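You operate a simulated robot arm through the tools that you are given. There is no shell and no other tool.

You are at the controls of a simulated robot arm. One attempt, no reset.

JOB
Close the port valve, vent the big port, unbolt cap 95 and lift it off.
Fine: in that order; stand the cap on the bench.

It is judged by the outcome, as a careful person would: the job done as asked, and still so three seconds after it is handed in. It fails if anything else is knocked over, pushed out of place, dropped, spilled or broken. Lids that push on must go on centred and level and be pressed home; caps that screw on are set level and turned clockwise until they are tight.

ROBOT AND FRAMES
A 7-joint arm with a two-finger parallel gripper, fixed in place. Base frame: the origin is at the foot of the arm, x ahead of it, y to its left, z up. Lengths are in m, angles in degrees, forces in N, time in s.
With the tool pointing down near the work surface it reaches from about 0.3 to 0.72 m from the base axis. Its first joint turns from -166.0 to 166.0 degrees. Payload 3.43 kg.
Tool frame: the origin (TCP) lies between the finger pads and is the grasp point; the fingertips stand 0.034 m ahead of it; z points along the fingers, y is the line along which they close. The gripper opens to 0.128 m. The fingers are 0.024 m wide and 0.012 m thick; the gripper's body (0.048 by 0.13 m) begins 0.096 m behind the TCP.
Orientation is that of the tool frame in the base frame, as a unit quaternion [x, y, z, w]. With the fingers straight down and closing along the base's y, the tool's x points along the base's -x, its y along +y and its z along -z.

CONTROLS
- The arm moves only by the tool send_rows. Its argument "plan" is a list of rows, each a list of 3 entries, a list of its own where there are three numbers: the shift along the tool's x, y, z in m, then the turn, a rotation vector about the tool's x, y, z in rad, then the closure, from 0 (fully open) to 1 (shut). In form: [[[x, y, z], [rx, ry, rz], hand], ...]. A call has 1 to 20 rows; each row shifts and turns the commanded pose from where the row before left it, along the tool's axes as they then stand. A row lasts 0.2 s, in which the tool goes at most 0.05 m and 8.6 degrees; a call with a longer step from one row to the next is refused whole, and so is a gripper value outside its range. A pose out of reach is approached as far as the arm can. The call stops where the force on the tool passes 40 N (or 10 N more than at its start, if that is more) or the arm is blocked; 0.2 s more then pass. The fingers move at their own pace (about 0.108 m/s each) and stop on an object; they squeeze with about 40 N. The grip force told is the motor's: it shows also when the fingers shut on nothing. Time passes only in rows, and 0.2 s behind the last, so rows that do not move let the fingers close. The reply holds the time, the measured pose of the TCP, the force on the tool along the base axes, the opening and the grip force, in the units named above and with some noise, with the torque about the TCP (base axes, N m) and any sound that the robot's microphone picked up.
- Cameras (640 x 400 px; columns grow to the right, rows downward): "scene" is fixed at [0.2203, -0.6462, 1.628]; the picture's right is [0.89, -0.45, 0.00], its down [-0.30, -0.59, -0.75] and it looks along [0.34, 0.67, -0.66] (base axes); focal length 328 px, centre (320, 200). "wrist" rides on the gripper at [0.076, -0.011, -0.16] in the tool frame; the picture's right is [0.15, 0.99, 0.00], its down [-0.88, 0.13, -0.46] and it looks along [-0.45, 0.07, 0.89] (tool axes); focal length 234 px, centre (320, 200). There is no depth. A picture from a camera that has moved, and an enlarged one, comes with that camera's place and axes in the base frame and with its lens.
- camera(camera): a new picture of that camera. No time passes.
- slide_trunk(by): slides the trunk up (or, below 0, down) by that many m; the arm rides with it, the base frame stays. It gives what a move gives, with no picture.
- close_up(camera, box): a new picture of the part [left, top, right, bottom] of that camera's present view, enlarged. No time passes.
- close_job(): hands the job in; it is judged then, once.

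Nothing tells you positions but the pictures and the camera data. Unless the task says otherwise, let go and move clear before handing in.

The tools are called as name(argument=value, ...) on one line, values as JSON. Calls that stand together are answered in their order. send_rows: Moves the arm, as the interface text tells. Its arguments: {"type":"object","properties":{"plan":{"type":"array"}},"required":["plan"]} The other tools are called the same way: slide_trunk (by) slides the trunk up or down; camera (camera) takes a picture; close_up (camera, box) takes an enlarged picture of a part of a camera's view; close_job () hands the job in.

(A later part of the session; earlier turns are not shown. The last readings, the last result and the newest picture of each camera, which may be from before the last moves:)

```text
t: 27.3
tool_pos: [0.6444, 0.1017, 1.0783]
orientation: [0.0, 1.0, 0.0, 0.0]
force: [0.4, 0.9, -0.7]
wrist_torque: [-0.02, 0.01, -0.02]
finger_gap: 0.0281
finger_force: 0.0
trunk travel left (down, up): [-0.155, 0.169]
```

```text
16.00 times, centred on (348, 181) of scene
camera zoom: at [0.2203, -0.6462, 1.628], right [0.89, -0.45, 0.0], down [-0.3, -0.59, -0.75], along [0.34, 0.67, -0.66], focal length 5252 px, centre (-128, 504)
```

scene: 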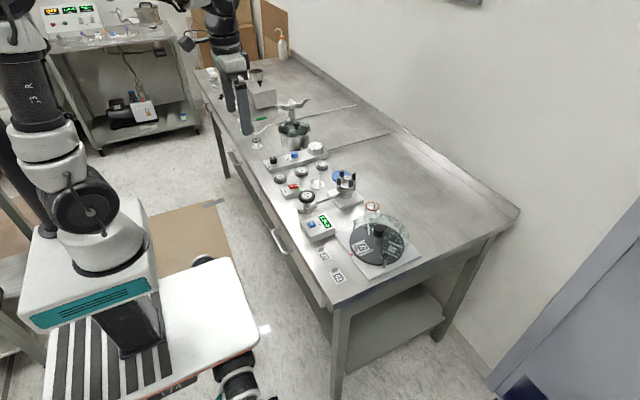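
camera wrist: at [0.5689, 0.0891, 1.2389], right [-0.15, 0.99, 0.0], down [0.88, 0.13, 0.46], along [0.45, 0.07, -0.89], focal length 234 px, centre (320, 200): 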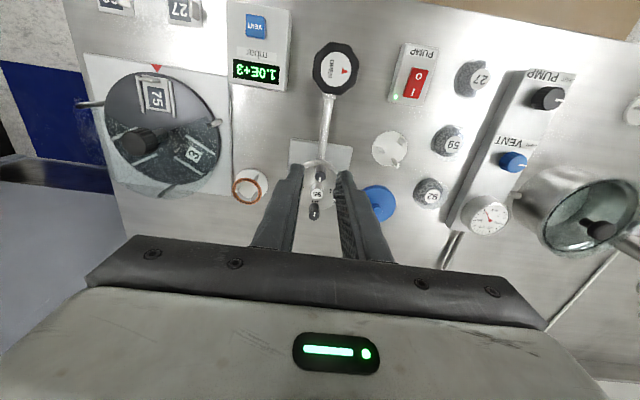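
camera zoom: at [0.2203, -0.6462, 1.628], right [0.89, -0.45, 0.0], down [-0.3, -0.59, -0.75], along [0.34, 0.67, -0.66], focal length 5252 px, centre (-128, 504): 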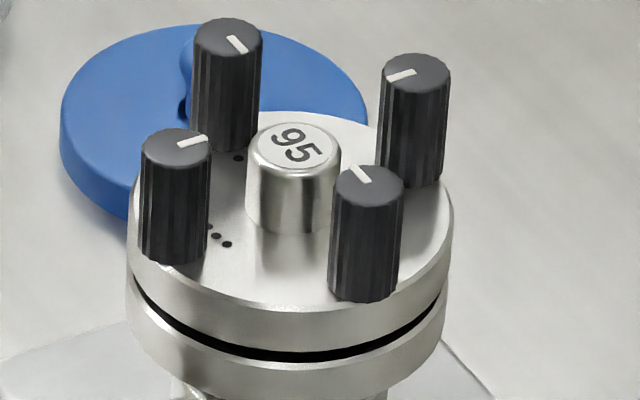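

The dots run crosswise: 1 = −y, 2 = +y, 3 = +x, 4 = −x, with every pointer toward the centre (tight). I start with bolt 1, winding the wrist clockwise first so there is room to turn it counter-clockwise.

send_rows(plan=[[[-0.028, -0.013, 0], [0, 0, 0], 0.78], [[-0.028, -0.013, 0], [0, 0, 0], 0.78], [[0, 0, 0], [0, 0, 0.145], 0.78], [[0, 0, 0], [0, 0, 0.145], 0.78], [[0, 0, 0], [0, 0, 0.145], 0.78], [[0, 0, 0], [0, 0, 0.145], 0.78], [[0, 0, 0], [0, 0, 0.145], 0.78], [[0, 0, 0], [0, 0, 0.145], 0.78], [[0, 0, 0], [0, 0, 0.145], 0.78], [[0, 0, 0], [0, 0, 0.145], 0.78], [[0, 0, 0], [0, 0, 0.145], 0.78], [[0, 0, 0], [0, 0, 0.145], 0.78], [[0, 0, 0], [0, 0, 0.145], 0.78]])

camera(camera="wrist")

close_up(camera="wrist", box=[240, 120, 400, 220])

```text
t: 30.1
tool_pos: [0.687, 0.071, 1.0801]
orientation: [0.716, 0.698, 0.0, 0.0]
force: [0.0, 0.3, -0.7]
wrist_torque: [-0.03, 0.01, -0.01]
finger_gap: 0.0282
finger_force: 0.1
out of reach, approached as far as the arm can: row 2
trunk travel left (down, up): [-0.155, 0.169]
```

```text
taken
camera wrist: at [0.679, 0.1471, 1.2404], right [0.99, 0.12, 0.0], down [0.11, -0.88, 0.46], along [0.06, -0.45, -0.89], focal length 234 px, centre (320, 200)
```

wrist: 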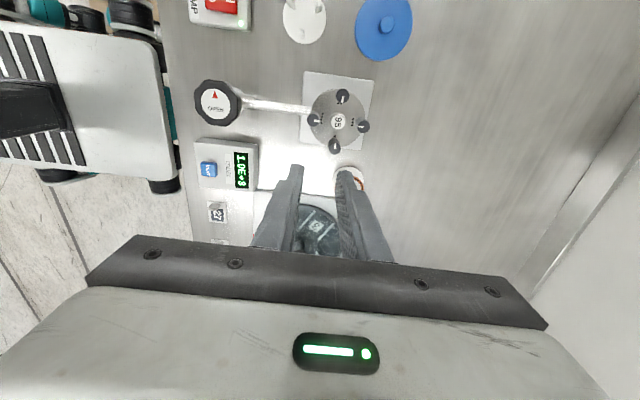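

```text
4.00 times, centred on (320, 170) of wrist
camera zoom: at [0.679, 0.1471, 1.2404], right [0.99, 0.12, 0.0], down [0.11, -0.88, 0.46], along [0.06, -0.45, -0.89], focal length 937 px, centre (320, 320)
```

zoom: 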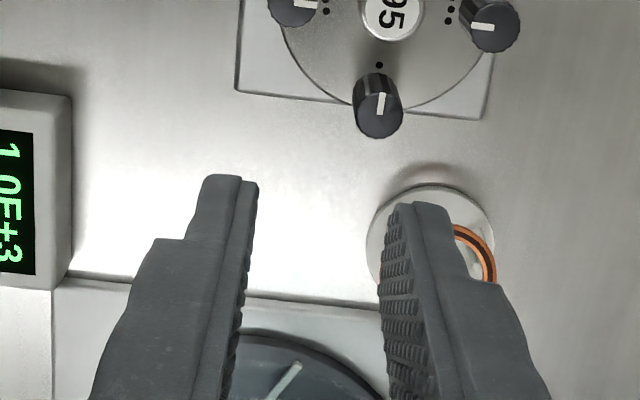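

The arm ran out of reach at a radius of 0.69 m at this height. I'll look at the arm's posture to decide which way to slide the trunk.

camera(camera="scene")

```text
taken
```

scene: 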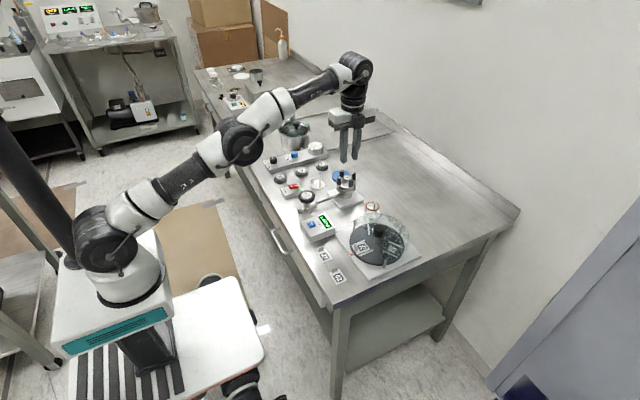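

The arm is stretched upward from a shoulder that now sits too low for this reach. Raising the trunk will level it and extend the reach, so I'll do that and check.

slide_trunk(by=0.13)

```text
t: 31.7
tool_pos: [0.6875, 0.0711, 1.2103]
orientation: [0.715, 0.699, 0.0, 0.0]
force: [0.0, -0.4, -0.4]
wrist_torque: [-0.02, 0.03, -0.02]
finger_gap: 0.0284
finger_force: 0.1
trunk travel left (down, up): [-0.285, 0.039]
```

send_rows(plan=[[[0, 0, 0.045], [0, 0, 0], 0.78], [[0, 0, 0.045], [0, 0, 0], 0.78], [[0, 0, 0.045], [0, 0, 0], 0.78], [[0, 0, 0.04], [0, 0, 0], 0.78], [[0.002, 0.015, 0], [0, 0, 0], 0.78], [[0, 0, 0], [0, 0, 0], 0.78]])

camera(camera="wrist")

close_up(camera="wrist", box=[240, 120, 400, 220])

```text
t: 33.1
tool_pos: [0.703, 0.0716, 1.034]
orientation: [0.716, 0.699, 0.001, 0.0]
force: [0.1, -0.1, 0.6]
wrist_torque: [-0.03, 0.04, -0.02]
finger_gap: 0.0282
finger_force: 0.1
trunk travel left (down, up): [-0.285, 0.039]
```

```text
taken
camera wrist: at [0.6938, 0.149, 1.1937], right [0.99, 0.12, 0.0], down [0.11, -0.88, 0.46], along [0.06, -0.45, -0.89], focal length 234 px, centre (320, 200)
```

wrist: 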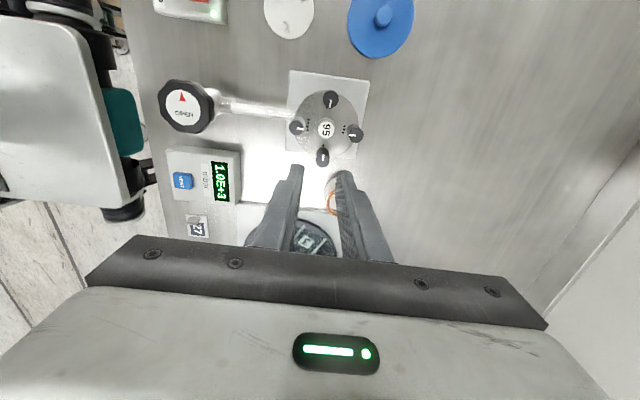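

```text
4.00 times, centred on (320, 170) of wrist
camera zoom: at [0.6938, 0.149, 1.1937], right [0.99, 0.12, 0.0], down [0.11, -0.88, 0.46], along [0.06, -0.45, -0.89], focal length 937 px, centre (320, 320)
```

zoom: 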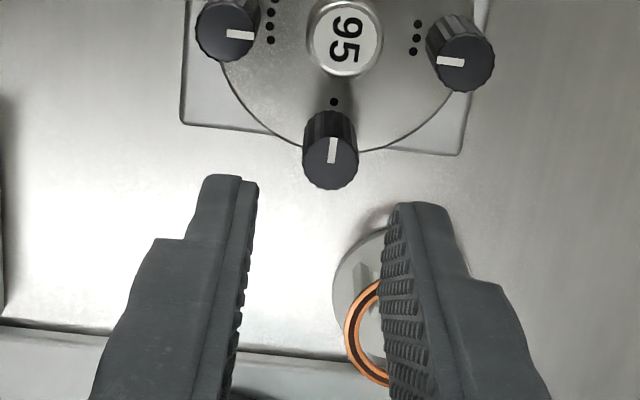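

Reach is fine now. From two wrist views, the bolts sit around a centre at (0.705, 0.105), with their tops near z 0.961 and the centre stub about 10 mm lower. I'll lower the fingers onto the top 7 mm of bolt 1.

send_rows(plan=[[[0.0026, 0.0015, 0.02], [0, 0, 0], 0.78], [[0, 0, 0.012], [0, 0, 0], 0.78], [[0, 0, 0], [0, 0, 0], 0.78]])

close_up(camera="wrist", box=[240, 120, 400, 220])

close_up(camera="scene", box=[325, 160, 373, 196])

```text
t: 33.9
tool_pos: [0.7044, 0.0756, 1.001]
orientation: [0.715, 0.699, 0.0, -0.001]
force: [-0.2, -0.2, -1.8]
wrist_torque: [0.0, -0.02, -0.02]
finger_gap: 0.0281
finger_force: 0.0
trunk travel left (down, up): [-0.285, 0.039]
```

```text
4.00 times, centred on (320, 170) of wrist
camera zoom: at [0.6951, 0.1517, 1.162], right [0.99, 0.12, 0.0], down [0.11, -0.88, 0.46], along [0.06, -0.45, -0.89], focal length 937 px, centre (320, 320)
```

zoom: 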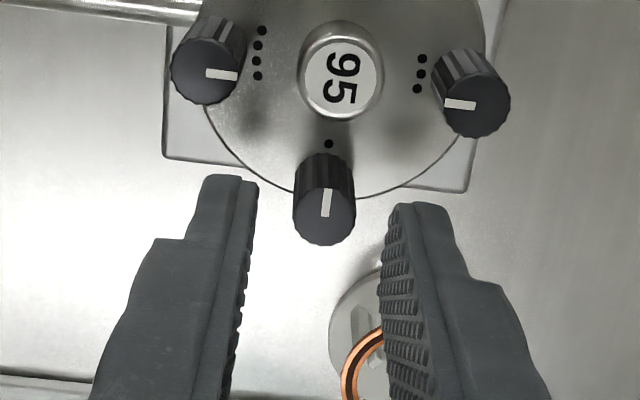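

```text
11.11 times, centred on (349, 178) of scene
camera zoom: at [0.2203, -0.6462, 1.628], right [0.89, -0.45, 0.0], down [-0.3, -0.59, -0.75], along [0.34, 0.67, -0.66], focal length 3647 px, centre (-2, 444)
```

zoom: 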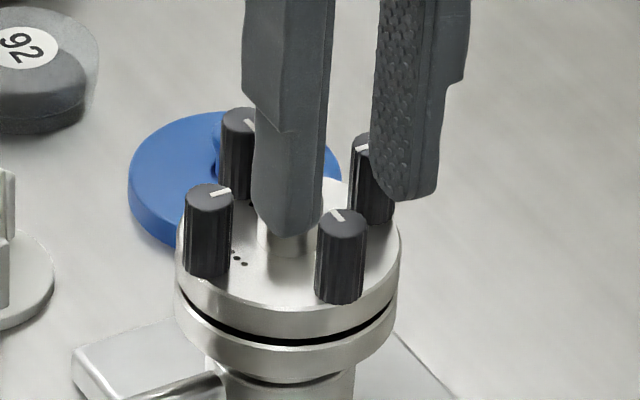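

D sits centred between the fingers to within 2 mm. I'll descend the last 13 mm, close, and look before turning.

send_rows(plan=[[[0.0004, 0.001, 0.007], [0, 0, 0], 0.78], [[0, 0, 0.006], [0, 0, 0], 0.78], [[0, 0, 0], [0, 0, 0], 1], [[0, 0, 0], [0, 0, 0], 1]])

close_up(camera="wrist", box=[240, 120, 400, 220])

close_up(camera="scene", box=[325, 160, 373, 196])

```text
t: 34.9
tool_pos: [0.7036, 0.0754, 0.9909]
orientation: [0.715, 0.699, 0.0, 0.0]
force: [3.1, -0.5, 0.9]
wrist_torque: [-0.01, -0.15, 0.0]
finger_gap: 0.014
finger_force: 40.0
trunk travel left (down, up): [-0.285, 0.039]
```

```text
4.00 times, centred on (320, 170) of wrist
camera zoom: at [0.6957, 0.1519, 1.1501], right [0.99, 0.12, 0.0], down [0.11, -0.88, 0.46], along [0.06, -0.45, -0.89], focal length 937 px, centre (320, 320)
```

zoom: 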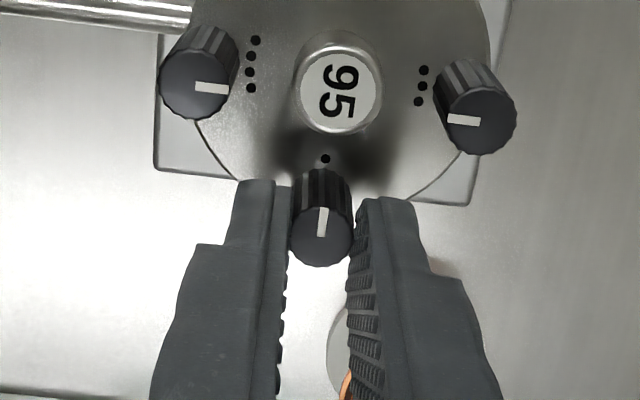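

```text
11.11 times, centred on (349, 178) of scene
camera zoom: at [0.2203, -0.6462, 1.628], right [0.89, -0.45, 0.0], down [-0.3, -0.59, -0.75], along [0.34, 0.67, -0.66], focal length 3647 px, centre (-2, 444)
```

zoom: 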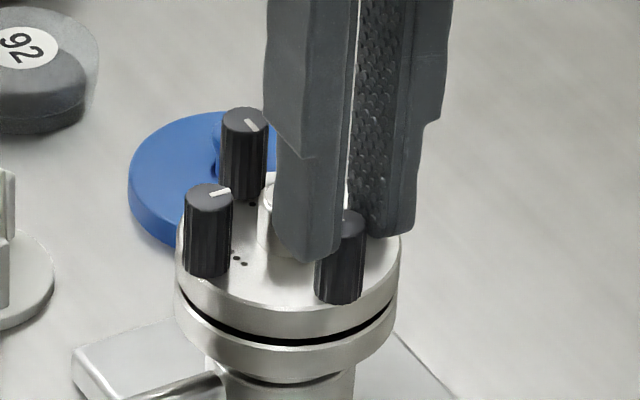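

Gripped at 14 mm. Now I turn counter-clockwise.

send_rows(plan=[[[0, 0, 0], [0, 0, -0.1], 1], [[0, 0, 0], [0, 0, -0.14], 1], [[0, 0, 0], [0, 0, -0.14], 1], [[0, 0, 0], [0, 0, -0.14], 1]])

close_up(camera="wrist", box=[240, 120, 400, 220])

close_up(camera="scene", box=[325, 160, 373, 196])

```text
t: 35.9
tool_pos: [0.7044, 0.0751, 0.9906]
orientation: [0.511, 0.86, 0.001, 0.001]
force: [2.9, 2.0, 4.6]
wrist_torque: [-0.17, 0.09, -0.04]
finger_gap: 0.014
finger_force: 40.1
trunk travel left (down, up): [-0.285, 0.039]
```

```text
4.00 times, centred on (320, 170) of wrist
camera zoom: at [0.6597, 0.137, 1.1508], right [0.8, 0.6, 0.0], down [0.54, -0.71, 0.46], along [0.28, -0.36, -0.89], focal length 937 px, centre (320, 320)
```

zoom: 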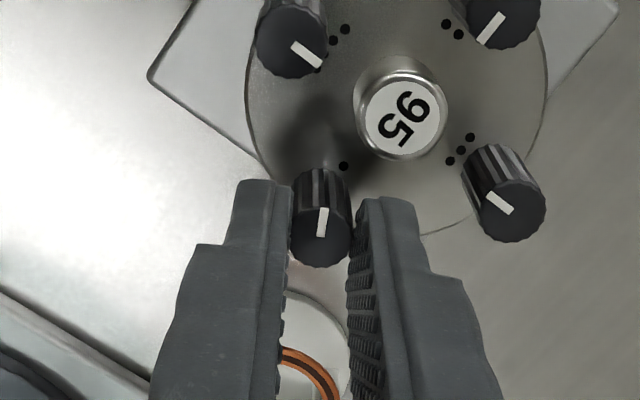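

```text
11.11 times, centred on (349, 178) of scene
camera zoom: at [0.2203, -0.6462, 1.628], right [0.89, -0.45, 0.0], down [-0.3, -0.59, -0.75], along [0.34, 0.67, -0.66], focal length 3647 px, centre (-2, 444)
```

zoom: 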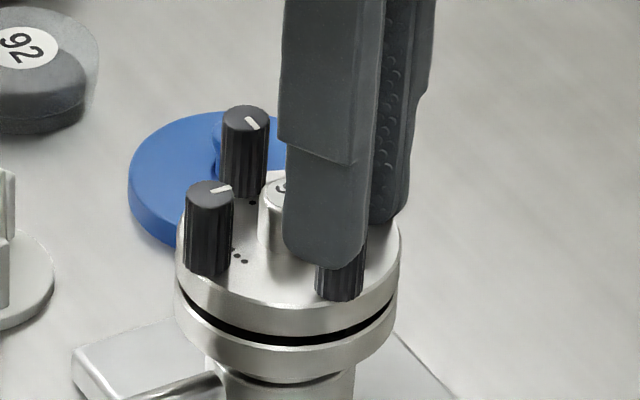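

The pointer turns with the gripper and the torque is small, so bolt 1 has broken loose. I continue counter-clockwise.

send_rows(plan=[[[0, 0, 0], [0, 0, -0.14], 1], [[0, 0, 0], [0, 0, -0.14], 1], [[0, 0, 0], [0, 0, -0.14], 1], [[0, 0, 0], [0, 0, -0.14], 1], [[0, 0, 0], [0, 0, -0.14], 1], [[0, 0, 0], [0, 0, -0.14], 1], [[0, 0, 0], [0, 0, -0.14], 1], [[0, 0, 0], [0, 0, -0.14], 1], [[0, 0, 0], [0, 0, -0.14], 1], [[0, 0, 0], [0, 0, -0.14], 1]])

close_up(camera="wrist", box=[240, 120, 400, 220])

close_up(camera="scene", box=[325, 160, 373, 196])

```text
t: 38.1
tool_pos: [0.7051, 0.0762, 0.9908]
orientation: [-0.163, 0.987, 0.0, 0.0]
force: [3.8, 6.6, 7.2]
wrist_torque: [0.1, 0.24, 0.0]
finger_gap: 0.014
finger_force: 39.7
trunk travel left (down, up): [-0.285, 0.039]
```

```text
4.00 times, centred on (320, 170) of wrist
camera zoom: at [0.6374, 0.041, 1.1505], right [-0.46, 0.89, 0.0], down [0.79, 0.41, 0.46], along [0.41, 0.21, -0.89], focal length 937 px, centre (320, 320)
```

zoom: 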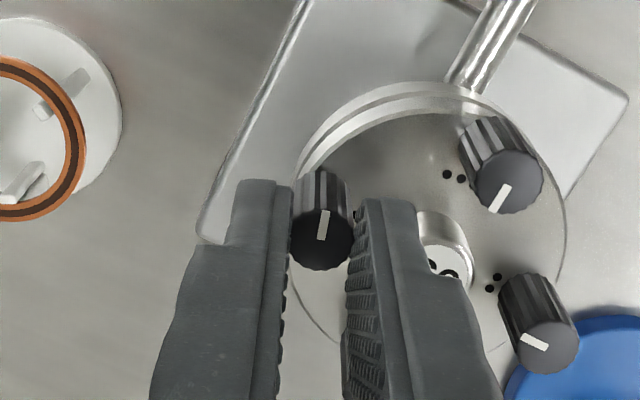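

```text
11.11 times, centred on (349, 178) of scene
camera zoom: at [0.2203, -0.6462, 1.628], right [0.89, -0.45, 0.0], down [-0.3, -0.59, -0.75], along [0.34, 0.67, -0.66], focal length 3647 px, centre (-2, 444)
```

zoom: 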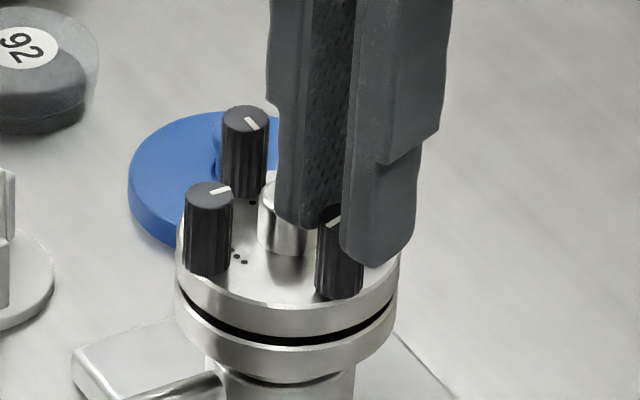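

send_rows(plan=[[[0, 0, -0.0005], [0, 0, -0.14], 1], [[0, 0, 0], [0, 0, -0.14], 1], [[0, 0, 0], [0, 0, -0.14], 1], [[0, 0, 0], [0, 0, -0.14], 1], [[0, 0, 0], [0, 0, -0.14], 1], [[0, 0, 0], [0, 0, -0.14], 1], [[0, 0, 0], [0, 0, -0.14], 1], [[0, 0, 0], [0, 0, -0.14], 1], [[0, 0, 0], [0, 0, -0.14], 1], [[0, 0, 0], [0, 0, -0.14], 1], [[0, 0, 0], [0, 0, -0.14], 1]])

camera(camera="wrist")

close_up(camera="scene", box=[325, 160, 373, 196])

```text
t: 40.5
tool_pos: [0.705, 0.0754, 0.9908]
orientation: [0.803, -0.595, 0.002, 0.0]
force: [6.2, -0.1, 1.4]
wrist_torque: [-0.17, -0.11, -0.19]
finger_gap: 0.0141
finger_force: 40.6
trunk travel left (down, up): [-0.285, 0.039]
```

```text
taken
camera wrist: at [0.739, 0.0059, 1.1508], right [-0.9, -0.43, 0.0], down [-0.38, 0.8, 0.45], along [-0.19, 0.41, -0.89], focal length 234 px, centre (320, 200)
```

wrist: 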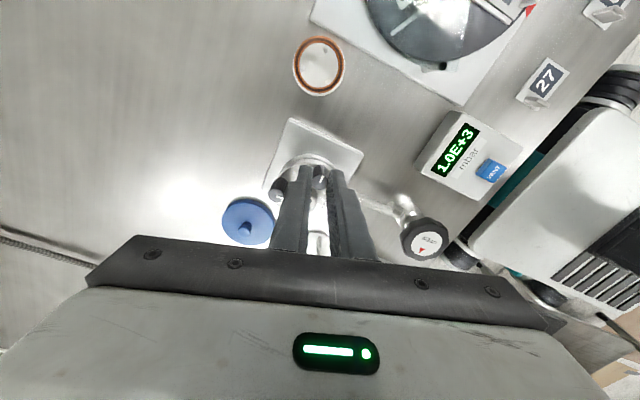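

```text
11.11 times, centred on (349, 178) of scene
camera zoom: at [0.2203, -0.6462, 1.628], right [0.89, -0.45, 0.0], down [-0.3, -0.59, -0.75], along [0.34, 0.67, -0.66], focal length 3647 px, centre (-2, 444)
```

zoom: 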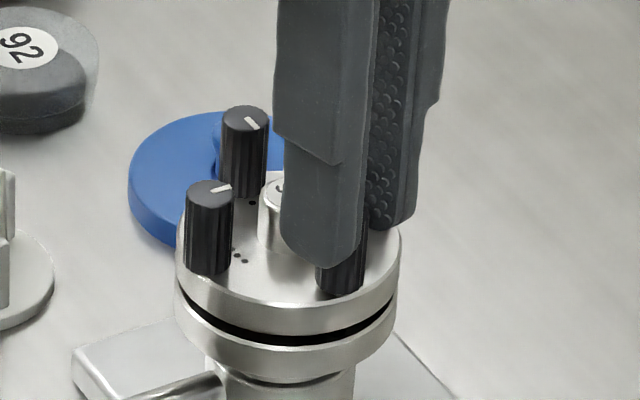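

send_rows(plan=[[[0, 0, -0.0005], [0, 0, -0.14], 1], [[0, 0, 0], [0, 0, -0.14], 1], [[0, 0, 0], [0, 0, -0.14], 1], [[0, 0, 0], [0, 0, -0.14], 1], [[0, 0, 0], [0, 0, -0.14], 1], [[0, 0, 0], [0, 0, -0.14], 1]])

close_up(camera="wrist", box=[240, 120, 400, 220])

close_up(camera="scene", box=[325, 160, 373, 196])

```text
t: 41.9
tool_pos: [0.7054, 0.0755, 0.9908]
orientation: [0.977, -0.214, 0.0, 0.0]
force: [3.5, 5.3, 1.7]
wrist_torque: [0.08, 0.2, -0.14]
finger_gap: 0.0138
finger_force: 40.1
trunk travel left (down, up): [-0.285, 0.039]
```

```text
4.00 times, centred on (320, 170) of wrist
camera zoom: at [0.7794, 0.0547, 1.1507], right [-0.28, -0.96, 0.0], down [-0.85, 0.25, 0.46], along [-0.44, 0.13, -0.89], focal length 937 px, centre (320, 320)
```

zoom: 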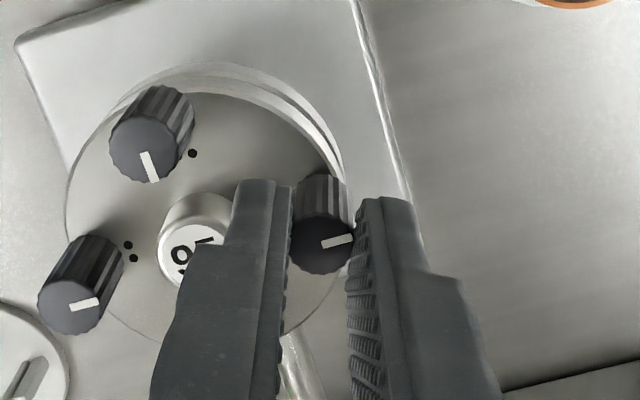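

```text
11.11 times, centred on (349, 178) of scene
camera zoom: at [0.2203, -0.6462, 1.628], right [0.89, -0.45, 0.0], down [-0.3, -0.59, -0.75], along [0.34, 0.67, -0.66], focal length 3647 px, centre (-2, 444)
```

zoom: 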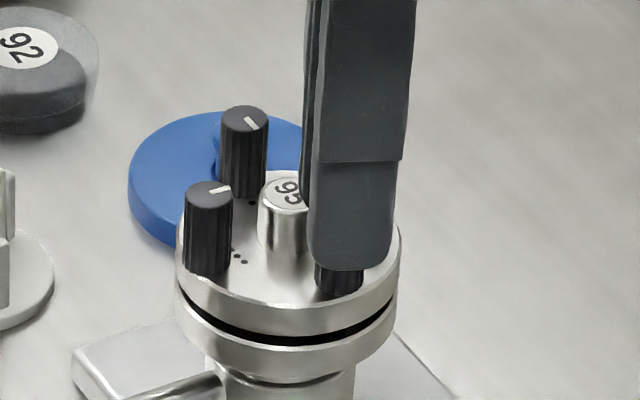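

Bolt 1's pointer now faces outward: it turned half a turn, rose about 2 mm and met a stop, and the fingers then slipped. I'll let go and rise to check it.

send_rows(plan=[[[0, 0, 0], [0, 0, 0], 0.78], [[0, 0, 0], [0, 0, 0], 0.78], [[0, 0, -0.02], [0, 0, 0], 0.78], [[0, 0, -0.03], [0, 0, 0], 0.78], [[0, 0, 0], [0, 0, 0.145], 0.78], [[0, 0, 0], [0, 0, 0.145], 0.78], [[0, 0, 0], [0, 0, 0.145], 0.78], [[0, 0, 0], [0, 0, 0.145], 0.78], [[0, 0, 0], [0, 0, 0.145], 0.78]])

close_up(camera="wrist", box=[240, 120, 400, 220])

close_up(camera="scene", box=[325, 160, 373, 196])

```text
t: 43.9
tool_pos: [0.7056, 0.0745, 1.041]
orientation: [0.836, -0.549, -0.001, 0.0]
force: [-0.1, 0.1, -0.9]
wrist_torque: [-0.01, -0.01, 0.0]
finger_gap: 0.0283
finger_force: 0.0
trunk travel left (down, up): [-0.285, 0.039]
```

```text
4.00 times, centred on (320, 170) of wrist
camera zoom: at [0.7466, 0.0102, 1.2011], right [-0.85, -0.53, 0.0], down [-0.47, 0.76, 0.46], along [-0.24, 0.39, -0.89], focal length 937 px, centre (320, 320)
```

zoom: 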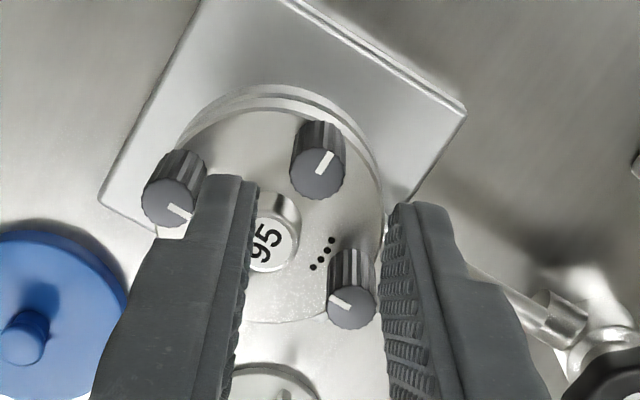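

```text
11.11 times, centred on (349, 178) of scene
camera zoom: at [0.2203, -0.6462, 1.628], right [0.89, -0.45, 0.0], down [-0.3, -0.59, -0.75], along [0.34, 0.67, -0.66], focal length 3647 px, centre (-2, 444)
```

zoom: 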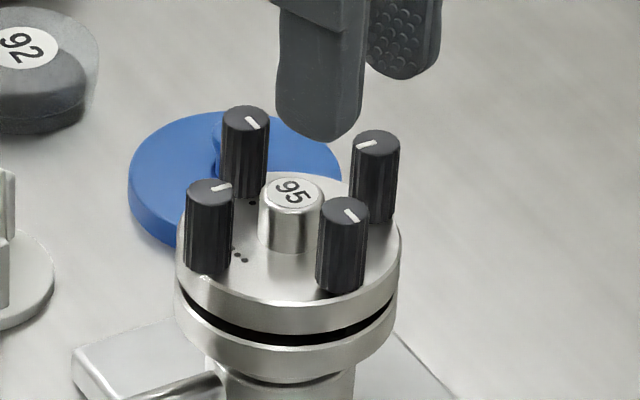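

Bolt 1 is loose: pointer outward, raised a few mm. Next is bolt 2 (+y side), near (0.705, 0.132). I move above it and rewind the wrist.

send_rows(plan=[[[-0.0265, -0.0117, 0], [0, 0, 0], 0.78], [[-0.0265, -0.0117, 0], [0, 0, 0], 0.78], [[0, 0, 0], [0, 0, 0.145], 0.78], [[0, 0, 0], [0, 0, 0.145], 0.78], [[0, 0, 0], [0, 0, 0.145], 0.78], [[0, 0, 0], [0, 0, 0.145], 0.78], [[0, 0, 0], [0, 0, 0.145], 0.78], [[0, 0, 0], [0, 0, 0.145], 0.78], [[0, 0, 0], [0, 0, 0.145], 0.78], [[0, 0, 0], [0, 0, 0.145], 0.78], [[0, 0, 0], [0, 0, 0.145], 0.78], [[0, 0, 0], [0, 0, 0.145], 0.78], [[0, 0, 0], [0, 0, 0.145], 0.78], [[0, 0, 0], [0, 0, 0.145], 0.78], [[0, 0, 0], [0, 0, 0.145], 0.78], [[0, 0, 0], [0, 0, 0.145], 0.78], [[0, 0, 0], [0, 0, 0.145], 0.78], [[0, 0, 0], [0, 0, 0.145], 0.78], [[0, 0, 0], [0, 0, 0.145], 0.78], [[0, 0, 0], [0, 0, 0.145], 0.78]])

close_up(camera="wrist", box=[240, 120, 400, 220])

```text
t: 48.1
tool_pos: [0.7059, 0.1336, 1.0416]
orientation: [0.312, 0.95, 0.0, 0.001]
force: [-0.2, 0.5, -0.1]
wrist_torque: [0.05, 0.01, 0.05]
finger_gap: 0.0283
finger_force: 0.1
trunk travel left (down, up): [-0.285, 0.039]
```

```text
4.00 times, centred on (320, 170) of wrist
camera zoom: at [0.6385, 0.1694, 1.2017], right [0.47, 0.88, 0.0], down [0.79, -0.42, 0.46], along [0.4, -0.21, -0.89], focal length 937 px, centre (320, 320)
```

zoom: 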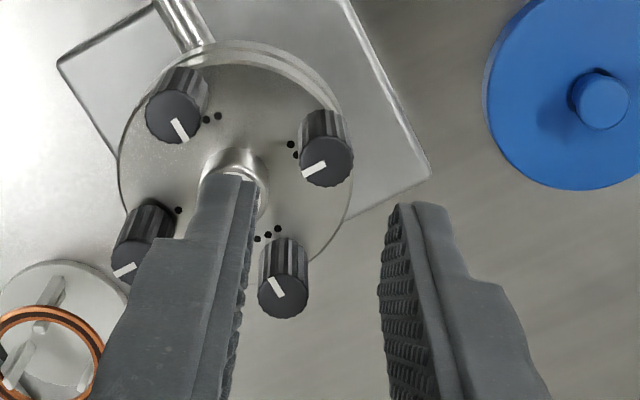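

Bolt 2 is nearly under the gripper. I fine-align, descend, close and turn counter-clockwise.

send_rows(plan=[[[0.0002, 0.002, 0], [0, 0, 0], 0.78], [[0, 0, 0], [0, 0, 0.145], 0.78], [[0, 0, 0], [0, 0, 0.145], 0.78], [[0, 0, 0.03], [0, 0, 0], 0.78], [[0, 0, 0.012], [0, 0, 0], 0.78], [[0, 0, 0], [0, 0, 0], 0.78]])

close_up(camera="wrist", box=[240, 120, 400, 220])

```text
t: 49.5
tool_pos: [0.7074, 0.1361, 0.9995]
orientation: [0.445, 0.896, 0.0, 0.001]
force: [-0.9, -0.1, 0.3]
wrist_torque: [0.03, 0.0, 0.0]
finger_gap: 0.0282
finger_force: 0.1
trunk travel left (down, up): [-0.285, 0.039]
```

```text
4.00 times, centred on (320, 170) of wrist
camera zoom: at [0.6527, 0.1889, 1.1586], right [0.7, 0.72, 0.0], down [0.64, -0.62, 0.46], along [0.33, -0.32, -0.89], focal length 937 px, centre (320, 320)
```

zoom: 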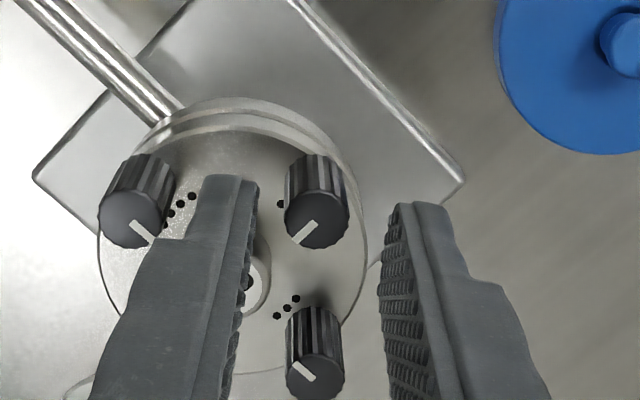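

send_rows(plan=[[[0, 0, 0.006], [0, 0, 0], 0.78], [[0, 0, 0.005], [0, 0, 0], 0.78], [[0, 0, 0], [0, 0, 0], 1], [[0, 0, 0], [0, 0, 0], 1], [[0, 0, 0], [0, 0, -0.1], 1], [[0, 0, 0], [0, 0, -0.14], 1], [[0, 0, 0], [0, 0, -0.14], 1], [[0, 0, 0], [0, 0, -0.14], 1], [[0, 0, 0], [0, 0, -0.14], 1], [[0, 0, 0], [0, 0, -0.14], 1], [[0, 0, 0], [0, 0, -0.14], 1]])

close_up(camera="wrist", box=[240, 120, 400, 220])

close_up(camera="scene", box=[325, 160, 373, 196])

```text
t: 51.9
tool_pos: [0.7058, 0.1341, 0.989]
orientation: [-0.01, 1.0, 0.0, -0.001]
force: [-4.8, -2.6, 0.3]
wrist_torque: [-0.08, 0.35, 0.02]
finger_gap: 0.014
finger_force: 39.6
trunk travel left (down, up): [-0.285, 0.039]
```

```text
4.00 times, centred on (320, 170) of wrist
camera zoom: at [0.6313, 0.122, 1.1482], right [-0.17, 0.99, 0.0], down [0.88, 0.15, 0.45], along [0.45, 0.08, -0.89], focal length 937 px, centre (320, 320)
```

zoom: 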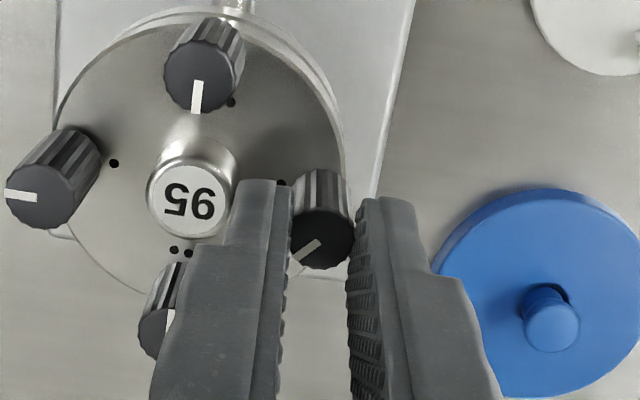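

```text
11.11 times, centred on (349, 178) of scene
camera zoom: at [0.2203, -0.6462, 1.628], right [0.89, -0.45, 0.0], down [-0.3, -0.59, -0.75], along [0.34, 0.67, -0.66], focal length 3647 px, centre (-2, 444)
```

zoom: 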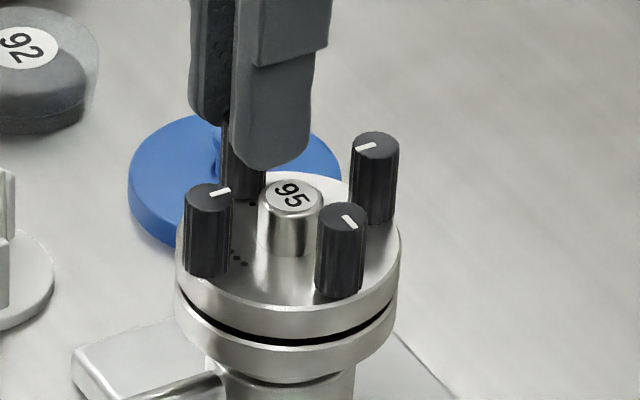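

send_rows(plan=[[[0, 0, 0], [0, 0, -0.14], 1], [[0, 0, 0], [0, 0, -0.14], 1], [[0, 0, 0], [0, 0, -0.14], 1], [[0, 0, 0], [0, 0, -0.14], 1], [[0, 0, 0], [0, 0, -0.14], 1], [[0, 0, -0.0005], [0, 0, -0.14], 1], [[0, 0, 0], [0, 0, -0.14], 1], [[0, 0, 0], [0, 0, -0.14], 1], [[0, 0, 0], [0, 0, -0.14], 1], [[0, 0, 0], [0, 0, -0.14], 1], [[0, 0, -0.0005], [0, 0, -0.14], 1], [[0, 0, 0], [0, 0, -0.14], 1], [[0, 0, 0], [0, 0, -0.14], 1], [[0, 0, 0], [0, 0, -0.14], 1], [[0, 0, 0], [0, 0, -0.14], 1], [[0, 0, 0], [0, 0, -0.14], 1], [[0, 0, 0], [0, 0, -0.1], 1]])

close_up(camera="wrist", box=[240, 120, 400, 220])

close_up(camera="scene", box=[325, 160, 373, 196])

```text
t: 55.5
tool_pos: [0.7052, 0.1361, 0.9883]
orientation: [0.925, -0.38, -0.002, 0.002]
force: [-18.1, -0.5, -12.4]
wrist_torque: [0.46, 0.91, -0.14]
finger_gap: 0.0135
finger_force: 39.6
trunk travel left (down, up): [-0.285, 0.039]
```

```text
4.00 times, centred on (320, 170) of wrist
camera zoom: at [0.7684, 0.0903, 1.1482], right [-0.59, -0.81, 0.0], down [-0.72, 0.53, 0.46], along [-0.37, 0.27, -0.89], focal length 937 px, centre (320, 320)
```

zoom: 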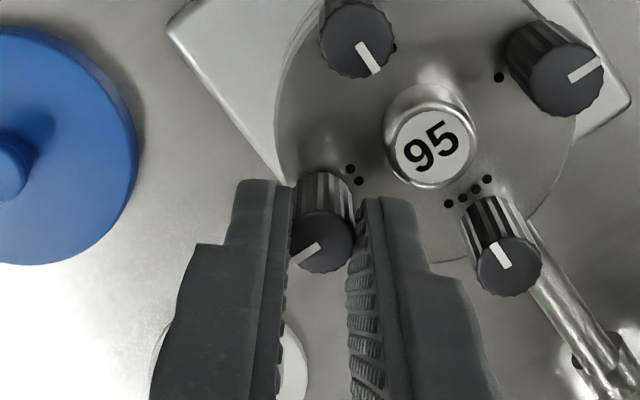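

```text
11.11 times, centred on (349, 178) of scene
camera zoom: at [0.2203, -0.6462, 1.628], right [0.89, -0.45, 0.0], down [-0.3, -0.59, -0.75], along [0.34, 0.67, -0.66], focal length 3647 px, centre (-2, 444)
```

zoom: 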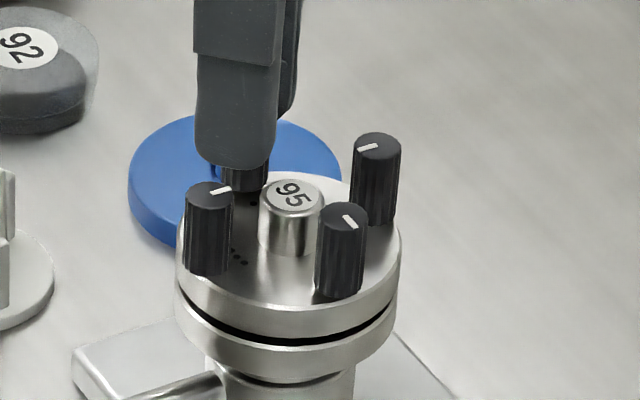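

send_rows(plan=[[[0, 0, 0], [0, 0, -0.1], 1], [[0, 0, 0], [0, 0, -0.1], 1]])

close_up(camera="wrist", box=[240, 120, 400, 220])

```text
t: 56.1
tool_pos: [0.7069, 0.1353, 0.9899]
orientation: [0.958, -0.287, 0.0, 0.001]
force: [-15.9, -4.3, -7.4]
wrist_torque: [-0.16, 0.69, -0.09]
finger_gap: 0.0139
finger_force: 39.5
trunk travel left (down, up): [-0.285, 0.039]
```

```text
4.00 times, centred on (320, 170) of wrist
camera zoom: at [0.7764, 0.1026, 1.1494], right [-0.42, -0.91, 0.0], down [-0.81, 0.38, 0.46], along [-0.41, 0.19, -0.89], focal length 937 px, centre (320, 320)
```

zoom: 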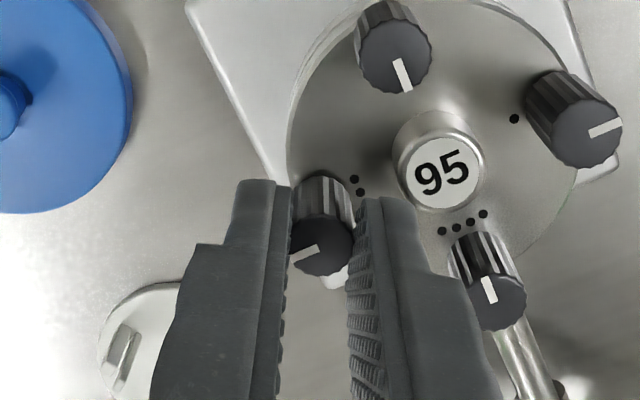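

Bolt 2 has reached its outward stop as well, since the fingers slipped at the end. I release, rise and rewind for bolt 3 on the far side.

send_rows(plan=[[[0, 0, 0], [0, 0, 0], 0.78], [[0, 0, 0], [0, 0, 0], 0.78], [[0, 0, -0.02], [0, 0, 0], 0.78], [[0, 0, -0.03], [0, 0, 0], 0.78], [[0, 0, 0], [0, 0, 0.145], 0.78], [[0, 0, 0], [0, 0, 0.145], 0.78], [[0, 0, 0], [0, 0, 0.145], 0.78], [[0, 0, 0], [0, 0, 0.145], 0.78], [[0, 0, 0], [0, 0, 0.145], 0.78], [[0, 0, 0], [0, 0, 0.145], 0.78], [[0, 0, 0], [0, 0, 0.145], 0.78], [[0, 0, 0], [0, 0, 0.145], 0.78], [[0, 0, 0], [0, 0, 0.145], 0.78], [[0, 0, 0], [0, 0, 0.145], 0.78], [[0, 0, 0], [0, 0, 0.145], 0.78], [[0, 0, 0], [0, 0, 0.145], 0.78], [[0, 0, 0], [0, 0, 0.145], 0.78], [[0, 0, 0], [0, 0, 0.145], 0.78], [[0, 0, 0], [0, 0, 0.145], 0.78], [[0, 0, 0], [0, 0, 0.145], 0.78]])

close_up(camera="scene", box=[325, 160, 373, 196])

camera(camera="scene")

```text
t: 60.3
tool_pos: [0.7069, 0.1343, 1.0389]
orientation: [-0.118, 0.993, 0.0, 0.0]
force: [0.8, -0.3, 0.6]
wrist_torque: [-0.02, -0.01, -0.01]
finger_gap: 0.0282
finger_force: 0.1
trunk travel left (down, up): [-0.285, 0.039]
```

```text
11.11 times, centred on (349, 178) of scene
camera zoom: at [0.2203, -0.6462, 1.628], right [0.89, -0.45, 0.0], down [-0.3, -0.59, -0.75], along [0.34, 0.67, -0.66], focal length 3647 px, centre (-2, 444)
```

zoom: 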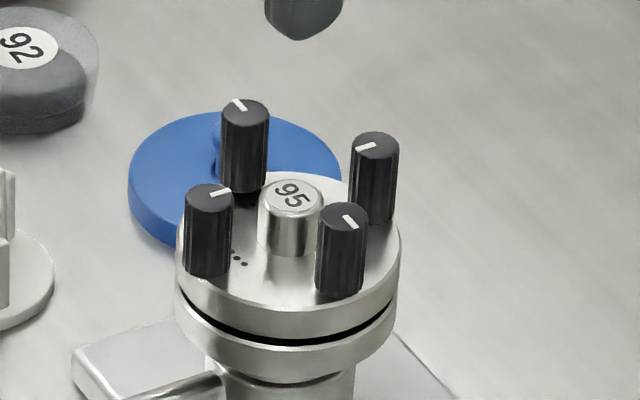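

```text
taken
```

scene: 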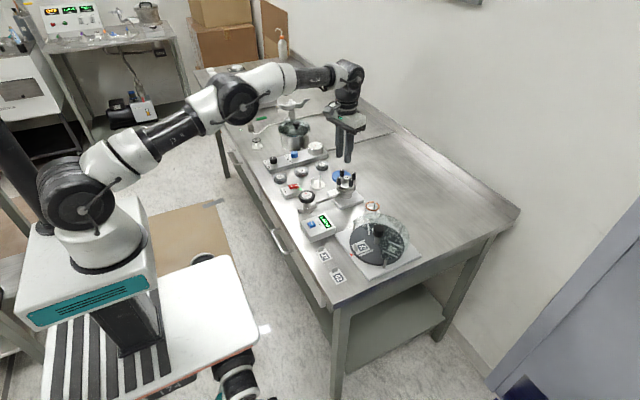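

Bolt 2's pointer faces outward. Next I move over bolt 3 (+x side), which is near the reach limit.

send_rows(plan=[[[-0.0098, -0.018, 0], [0, 0, 0], 0.78], [[-0.0097, -0.0181, 0], [0, 0, 0], 0.78], [[0, 0, 0], [0, 0, 0.145], 0.78], [[0, 0, 0], [0, 0, 0.145], 0.78], [[0, 0, 0], [0, 0, 0.145], 0.78], [[0, 0, 0], [0, 0, 0.145], 0.78], [[0, 0, 0], [0, 0, 0.145], 0.78], [[0, 0, 0], [0, 0, 0.145], 0.78], [[0, 0, 0], [0, 0, 0.145], 0.78]])

close_up(camera="wrist", box=[240, 120, 400, 220])

```text
t: 62.3
tool_pos: [0.7239, 0.1009, 1.0404]
orientation: [0.381, 0.925, 0.0, -0.001]
force: [-0.2, 0.0, -0.7]
wrist_torque: [-0.04, 0.0, -0.03]
finger_gap: 0.0281
finger_force: 0.0
out of reach, approached as far as the arm can: row 2
trunk travel left (down, up): [-0.285, 0.039]
```

```text
4.00 times, centred on (320, 170) of wrist
camera zoom: at [0.662, 0.1464, 1.1997], right [0.59, 0.81, 0.0], down [0.72, -0.53, 0.46], along [0.37, -0.27, -0.89], focal length 937 px, centre (320, 320)
```

zoom: 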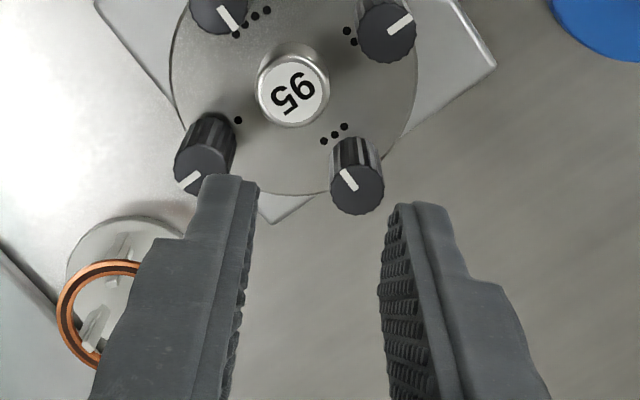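

Vertical reach stops about 11 mm short of bolt 3 at this height. I'll lean the tool outward by 4.5°, which pulls the wrist in, and align over the bolt.

send_rows(plan=[[[0, 0, 0], [-0.0626, -0.0474, 0], 0.78], [[-0.0039, 0.0087, 0.0007], [0, 0, 0], 0.78], [[0, 0, 0], [0, 0, 0], 0.78]])

close_up(camera="wrist", box=[240, 120, 400, 220])

close_up(camera="scene", box=[325, 145, 389, 193])

```text
t: 63.1
tool_pos: [0.74, 0.1068, 1.0413]
orientation: [0.379, 0.925, 0.02, 0.033]
force: [0.1, -0.1, -0.3]
wrist_torque: [-0.01, -0.05, -0.02]
finger_gap: 0.0283
finger_force: 0.2
out of reach, approached as far as the arm can: row 1, 2
trunk travel left (down, up): [-0.285, 0.039]
```

```text
4.00 times, centred on (320, 170) of wrist
camera zoom: at [0.6668, 0.1498, 1.1965], right [0.59, 0.81, 0.06], down [0.68, -0.53, 0.5], along [0.44, -0.26, -0.86], focal length 937 px, centre (320, 320)
```

zoom: 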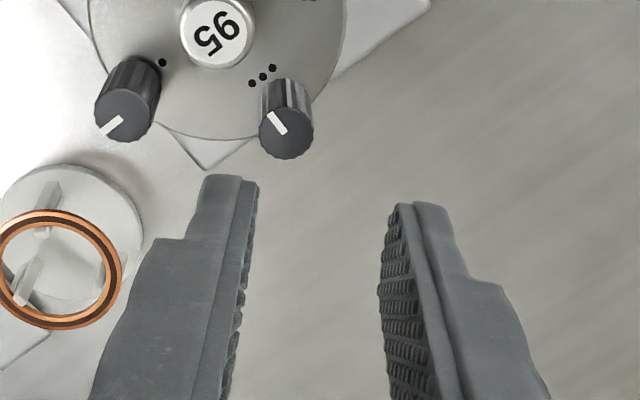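

```text
8.33 times, centred on (357, 169) of scene
camera zoom: at [0.2203, -0.6462, 1.628], right [0.89, -0.45, 0.0], down [-0.3, -0.59, -0.75], along [0.34, 0.67, -0.66], focal length 2735 px, centre (12, 458)
```

zoom: 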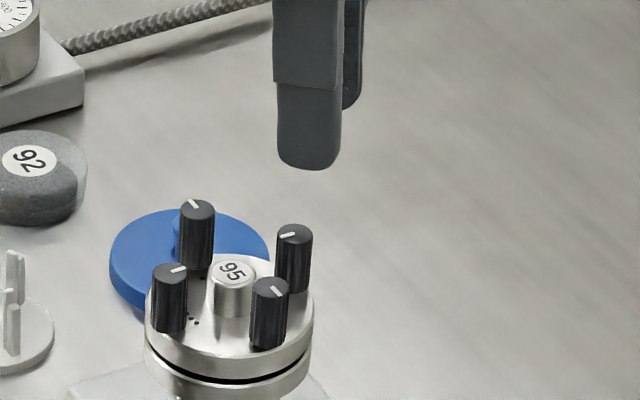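

The command had kept the unreached target, so the arm went a bit too far out. I'll step back to the right spot over bolt 3.

send_rows(plan=[[[0.0048, -0.0091, -0.0008], [0, 0, 0], 0.78], [[0, 0, 0], [0, 0, 0], 0.78]])

close_up(camera="wrist", box=[240, 120, 400, 220])

```text
t: 63.7
tool_pos: [0.7398, 0.1061, 1.0419]
orientation: [0.378, 0.925, 0.02, 0.033]
force: [-1.9, 0.0, -0.3]
wrist_torque: [-0.01, 0.0, -0.02]
finger_gap: 0.0281
finger_force: 0.0
out of reach, approached as far as the arm can: row 1
trunk travel left (down, up): [-0.285, 0.039]
```

```text
4.00 times, centred on (320, 170) of wrist
camera zoom: at [0.6668, 0.1498, 1.1965], right [0.59, 0.81, 0.06], down [0.68, -0.53, 0.5], along [0.44, -0.26, -0.86], focal length 937 px, centre (320, 320)
```

zoom: 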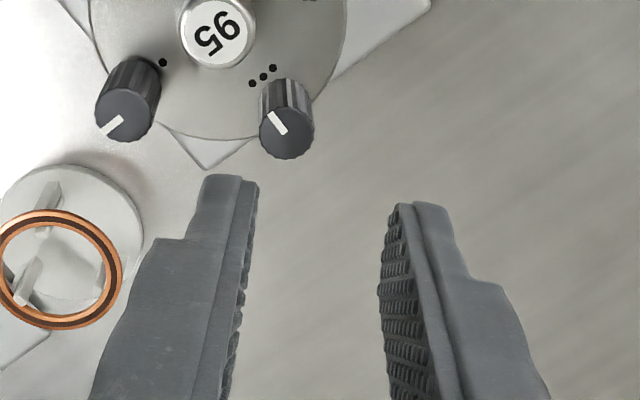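

The arm didn't come back: it is stretched straight and seems stuck there. I'll try moving down slightly, which should unbend it.

send_rows(plan=[[[0.00095, -0.00125, 0.0199], [0, 0, 0], 0.78], [[0, 0, 0], [0, 0, 0], 0.78]])

```text
t: 64.3
tool_pos: [0.7416, 0.1087, 1.0216]
orientation: [0.379, 0.925, 0.019, 0.033]
force: [-0.6, 1.7, 0.5]
wrist_torque: [-0.01, -0.01, 0.0]
finger_gap: 0.0283
finger_force: 0.0
trunk travel left (down, up): [-0.285, 0.039]
```

send_rows(plan=[[[0.0036, -0.0081, -0.0007], [0, 0, 0], 0.78], [[0, 0, 0], [0, 0, 0], 0.78]])

close_up(camera="wrist", box=[240, 120, 400, 220])

close_up(camera="scene", box=[325, 145, 389, 193])

```text
t: 64.9
tool_pos: [0.7413, 0.1049, 1.0215]
orientation: [0.378, 0.925, 0.02, 0.034]
force: [0.3, 0.2, -0.1]
wrist_torque: [-0.01, -0.03, -0.01]
finger_gap: 0.0283
finger_force: 0.0
out of reach, approached as far as the arm can: row 1
trunk travel left (down, up): [-0.285, 0.039]
```

```text
4.00 times, centred on (320, 170) of wrist
camera zoom: at [0.6678, 0.1484, 1.1777], right [0.59, 0.81, 0.05], down [0.68, -0.53, 0.5], along [0.43, -0.26, -0.86], focal length 937 px, centre (320, 320)
```

zoom: 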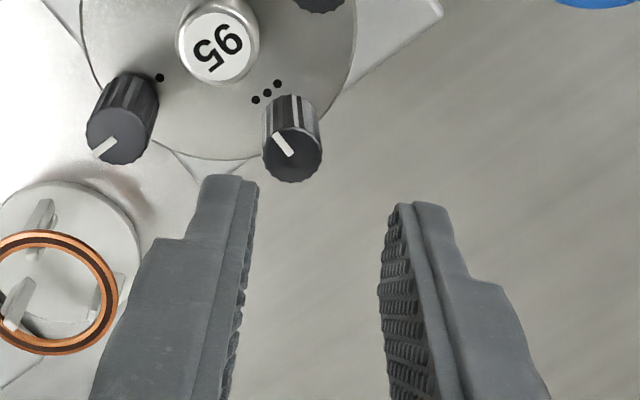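

```text
8.33 times, centred on (357, 169) of scene
camera zoom: at [0.2203, -0.6462, 1.628], right [0.89, -0.45, 0.0], down [-0.3, -0.59, -0.75], along [0.34, 0.67, -0.66], focal length 2735 px, centre (12, 458)
```

zoom: 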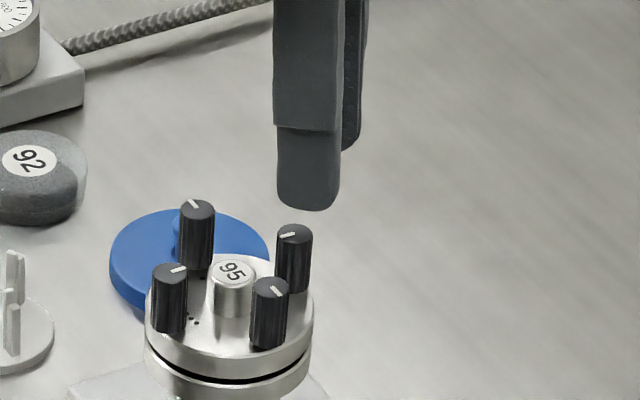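

close_up(camera="scene", box=[0, 30, 400, 280])

```text
1.60 times, centred on (200, 155) of scene
camera zoom: at [0.2203, -0.6462, 1.628], right [0.89, -0.45, 0.0], down [-0.3, -0.59, -0.75], along [0.34, 0.67, -0.66], focal length 525 px, centre (512, 272)
```

zoom: 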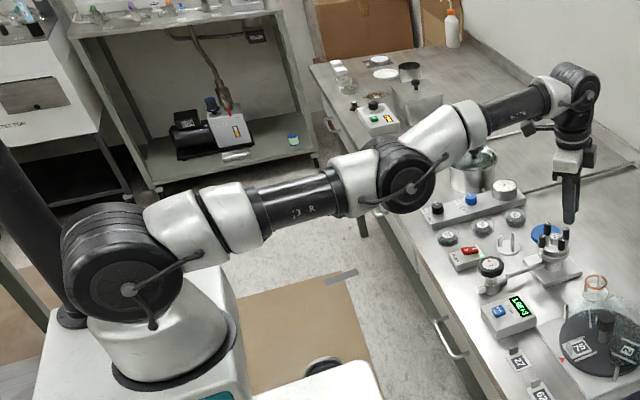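

The arm is fully straight. I'll try a larger combined inward-and-up step, which passes above the cap, to bend the elbow again.

send_rows(plan=[[[0.0231, -0.0305, -0.0231], [0, 0, 0], 0.78], [[0, 0, 0], [0, 0, 0], 0.78]])

```text
t: 65.5
tool_pos: [0.7398, 0.1029, 1.0466]
orientation: [0.378, 0.925, 0.019, 0.032]
force: [-0.6, -0.2, 0.2]
wrist_torque: [-0.02, -0.03, 0.0]
finger_gap: 0.0282
finger_force: 0.0
out of reach, approached as far as the arm can: row 1
trunk travel left (down, up): [-0.285, 0.039]
```

Still straight. I'll repeat what freed it before: rise along the limit, then come straight down at the smaller radius.

send_rows(plan=[[[-0.0021, 0.0028, -0.0445], [0, 0, 0], 0.78], [[-0.0021, 0.0028, -0.0445], [0, 0, 0], 0.78], [[-0.0021, 0.0028, -0.0445], [0, 0, 0], 0.78], [[-0.0021, 0.0028, -0.0445], [0, 0, 0], 0.78], [[0, 0, 0], [0, 0, 0], 0.78]])

```text
t: 66.7
tool_pos: [0.706, 0.1066, 1.2059]
orientation: [0.379, 0.925, 0.02, 0.033]
force: [0.7, -0.6, -0.1]
wrist_torque: [0.0, 0.0, 0.04]
finger_gap: 0.0281
finger_force: 0.1
out of reach, approached as far as the arm can: row 1, 2, 3, 4
trunk travel left (down, up): [-0.285, 0.039]
```

send_rows(plan=[[[0.0021, -0.0028, 0.0449], [0, 0, 0], 0.78], [[0.0021, -0.0028, 0.0449], [0, 0, 0], 0.78], [[0.0021, -0.0028, 0.0449], [0, 0, 0], 0.78], [[0, 0, 0], [0, 0, 0], 0.78]])

close_up(camera="scene", box=[0, 30, 400, 280])

```text
t: 67.7
tool_pos: [0.735, 0.1083, 1.0769]
orientation: [0.379, 0.925, 0.019, 0.033]
force: [-0.3, 0.6, 0.3]
wrist_torque: [0.0, -0.01, 0.01]
finger_gap: 0.0282
finger_force: 0.0
out of reach, approached as far as the arm can: row 1, 2, 3
trunk travel left (down, up): [-0.285, 0.039]
```

```text
1.60 times, centred on (200, 155) of scene
camera zoom: at [0.2203, -0.6462, 1.628], right [0.89, -0.45, 0.0], down [-0.3, -0.59, -0.75], along [0.34, 0.67, -0.66], focal length 525 px, centre (512, 272)
```

zoom: 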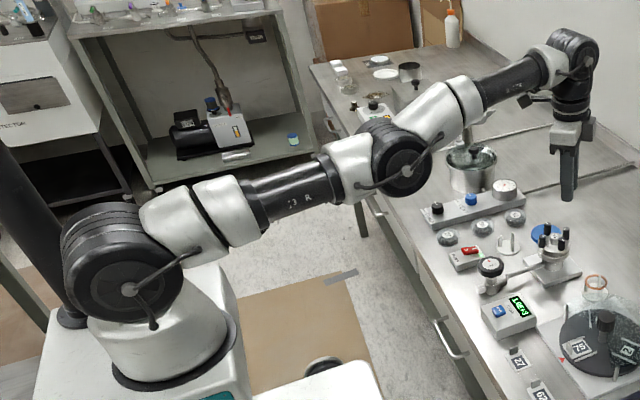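

send_rows(plan=[[[0.0181, -0.0238, -0.0024], [0, 0, 0], 0.78], [[0.0181, -0.0238, -0.0024], [0, 0, 0], 0.78], [[0.0181, -0.0238, -0.0024], [0, 0, 0], 0.78], [[0.0181, -0.0238, -0.0024], [0, 0, 0], 0.78]])

```text
t: 68.7
tool_pos: [0.732, 0.1094, 1.0906]
orientation: [0.377, 0.925, 0.021, 0.032]
force: [0.5, -0.3, 1.0]
wrist_torque: [0.01, 0.01, 0.03]
finger_gap: 0.0282
finger_force: 0.0
out of reach, approached as far as the arm can: row 1, 2, 3, 4
trunk travel left (down, up): [-0.285, 0.039]
```

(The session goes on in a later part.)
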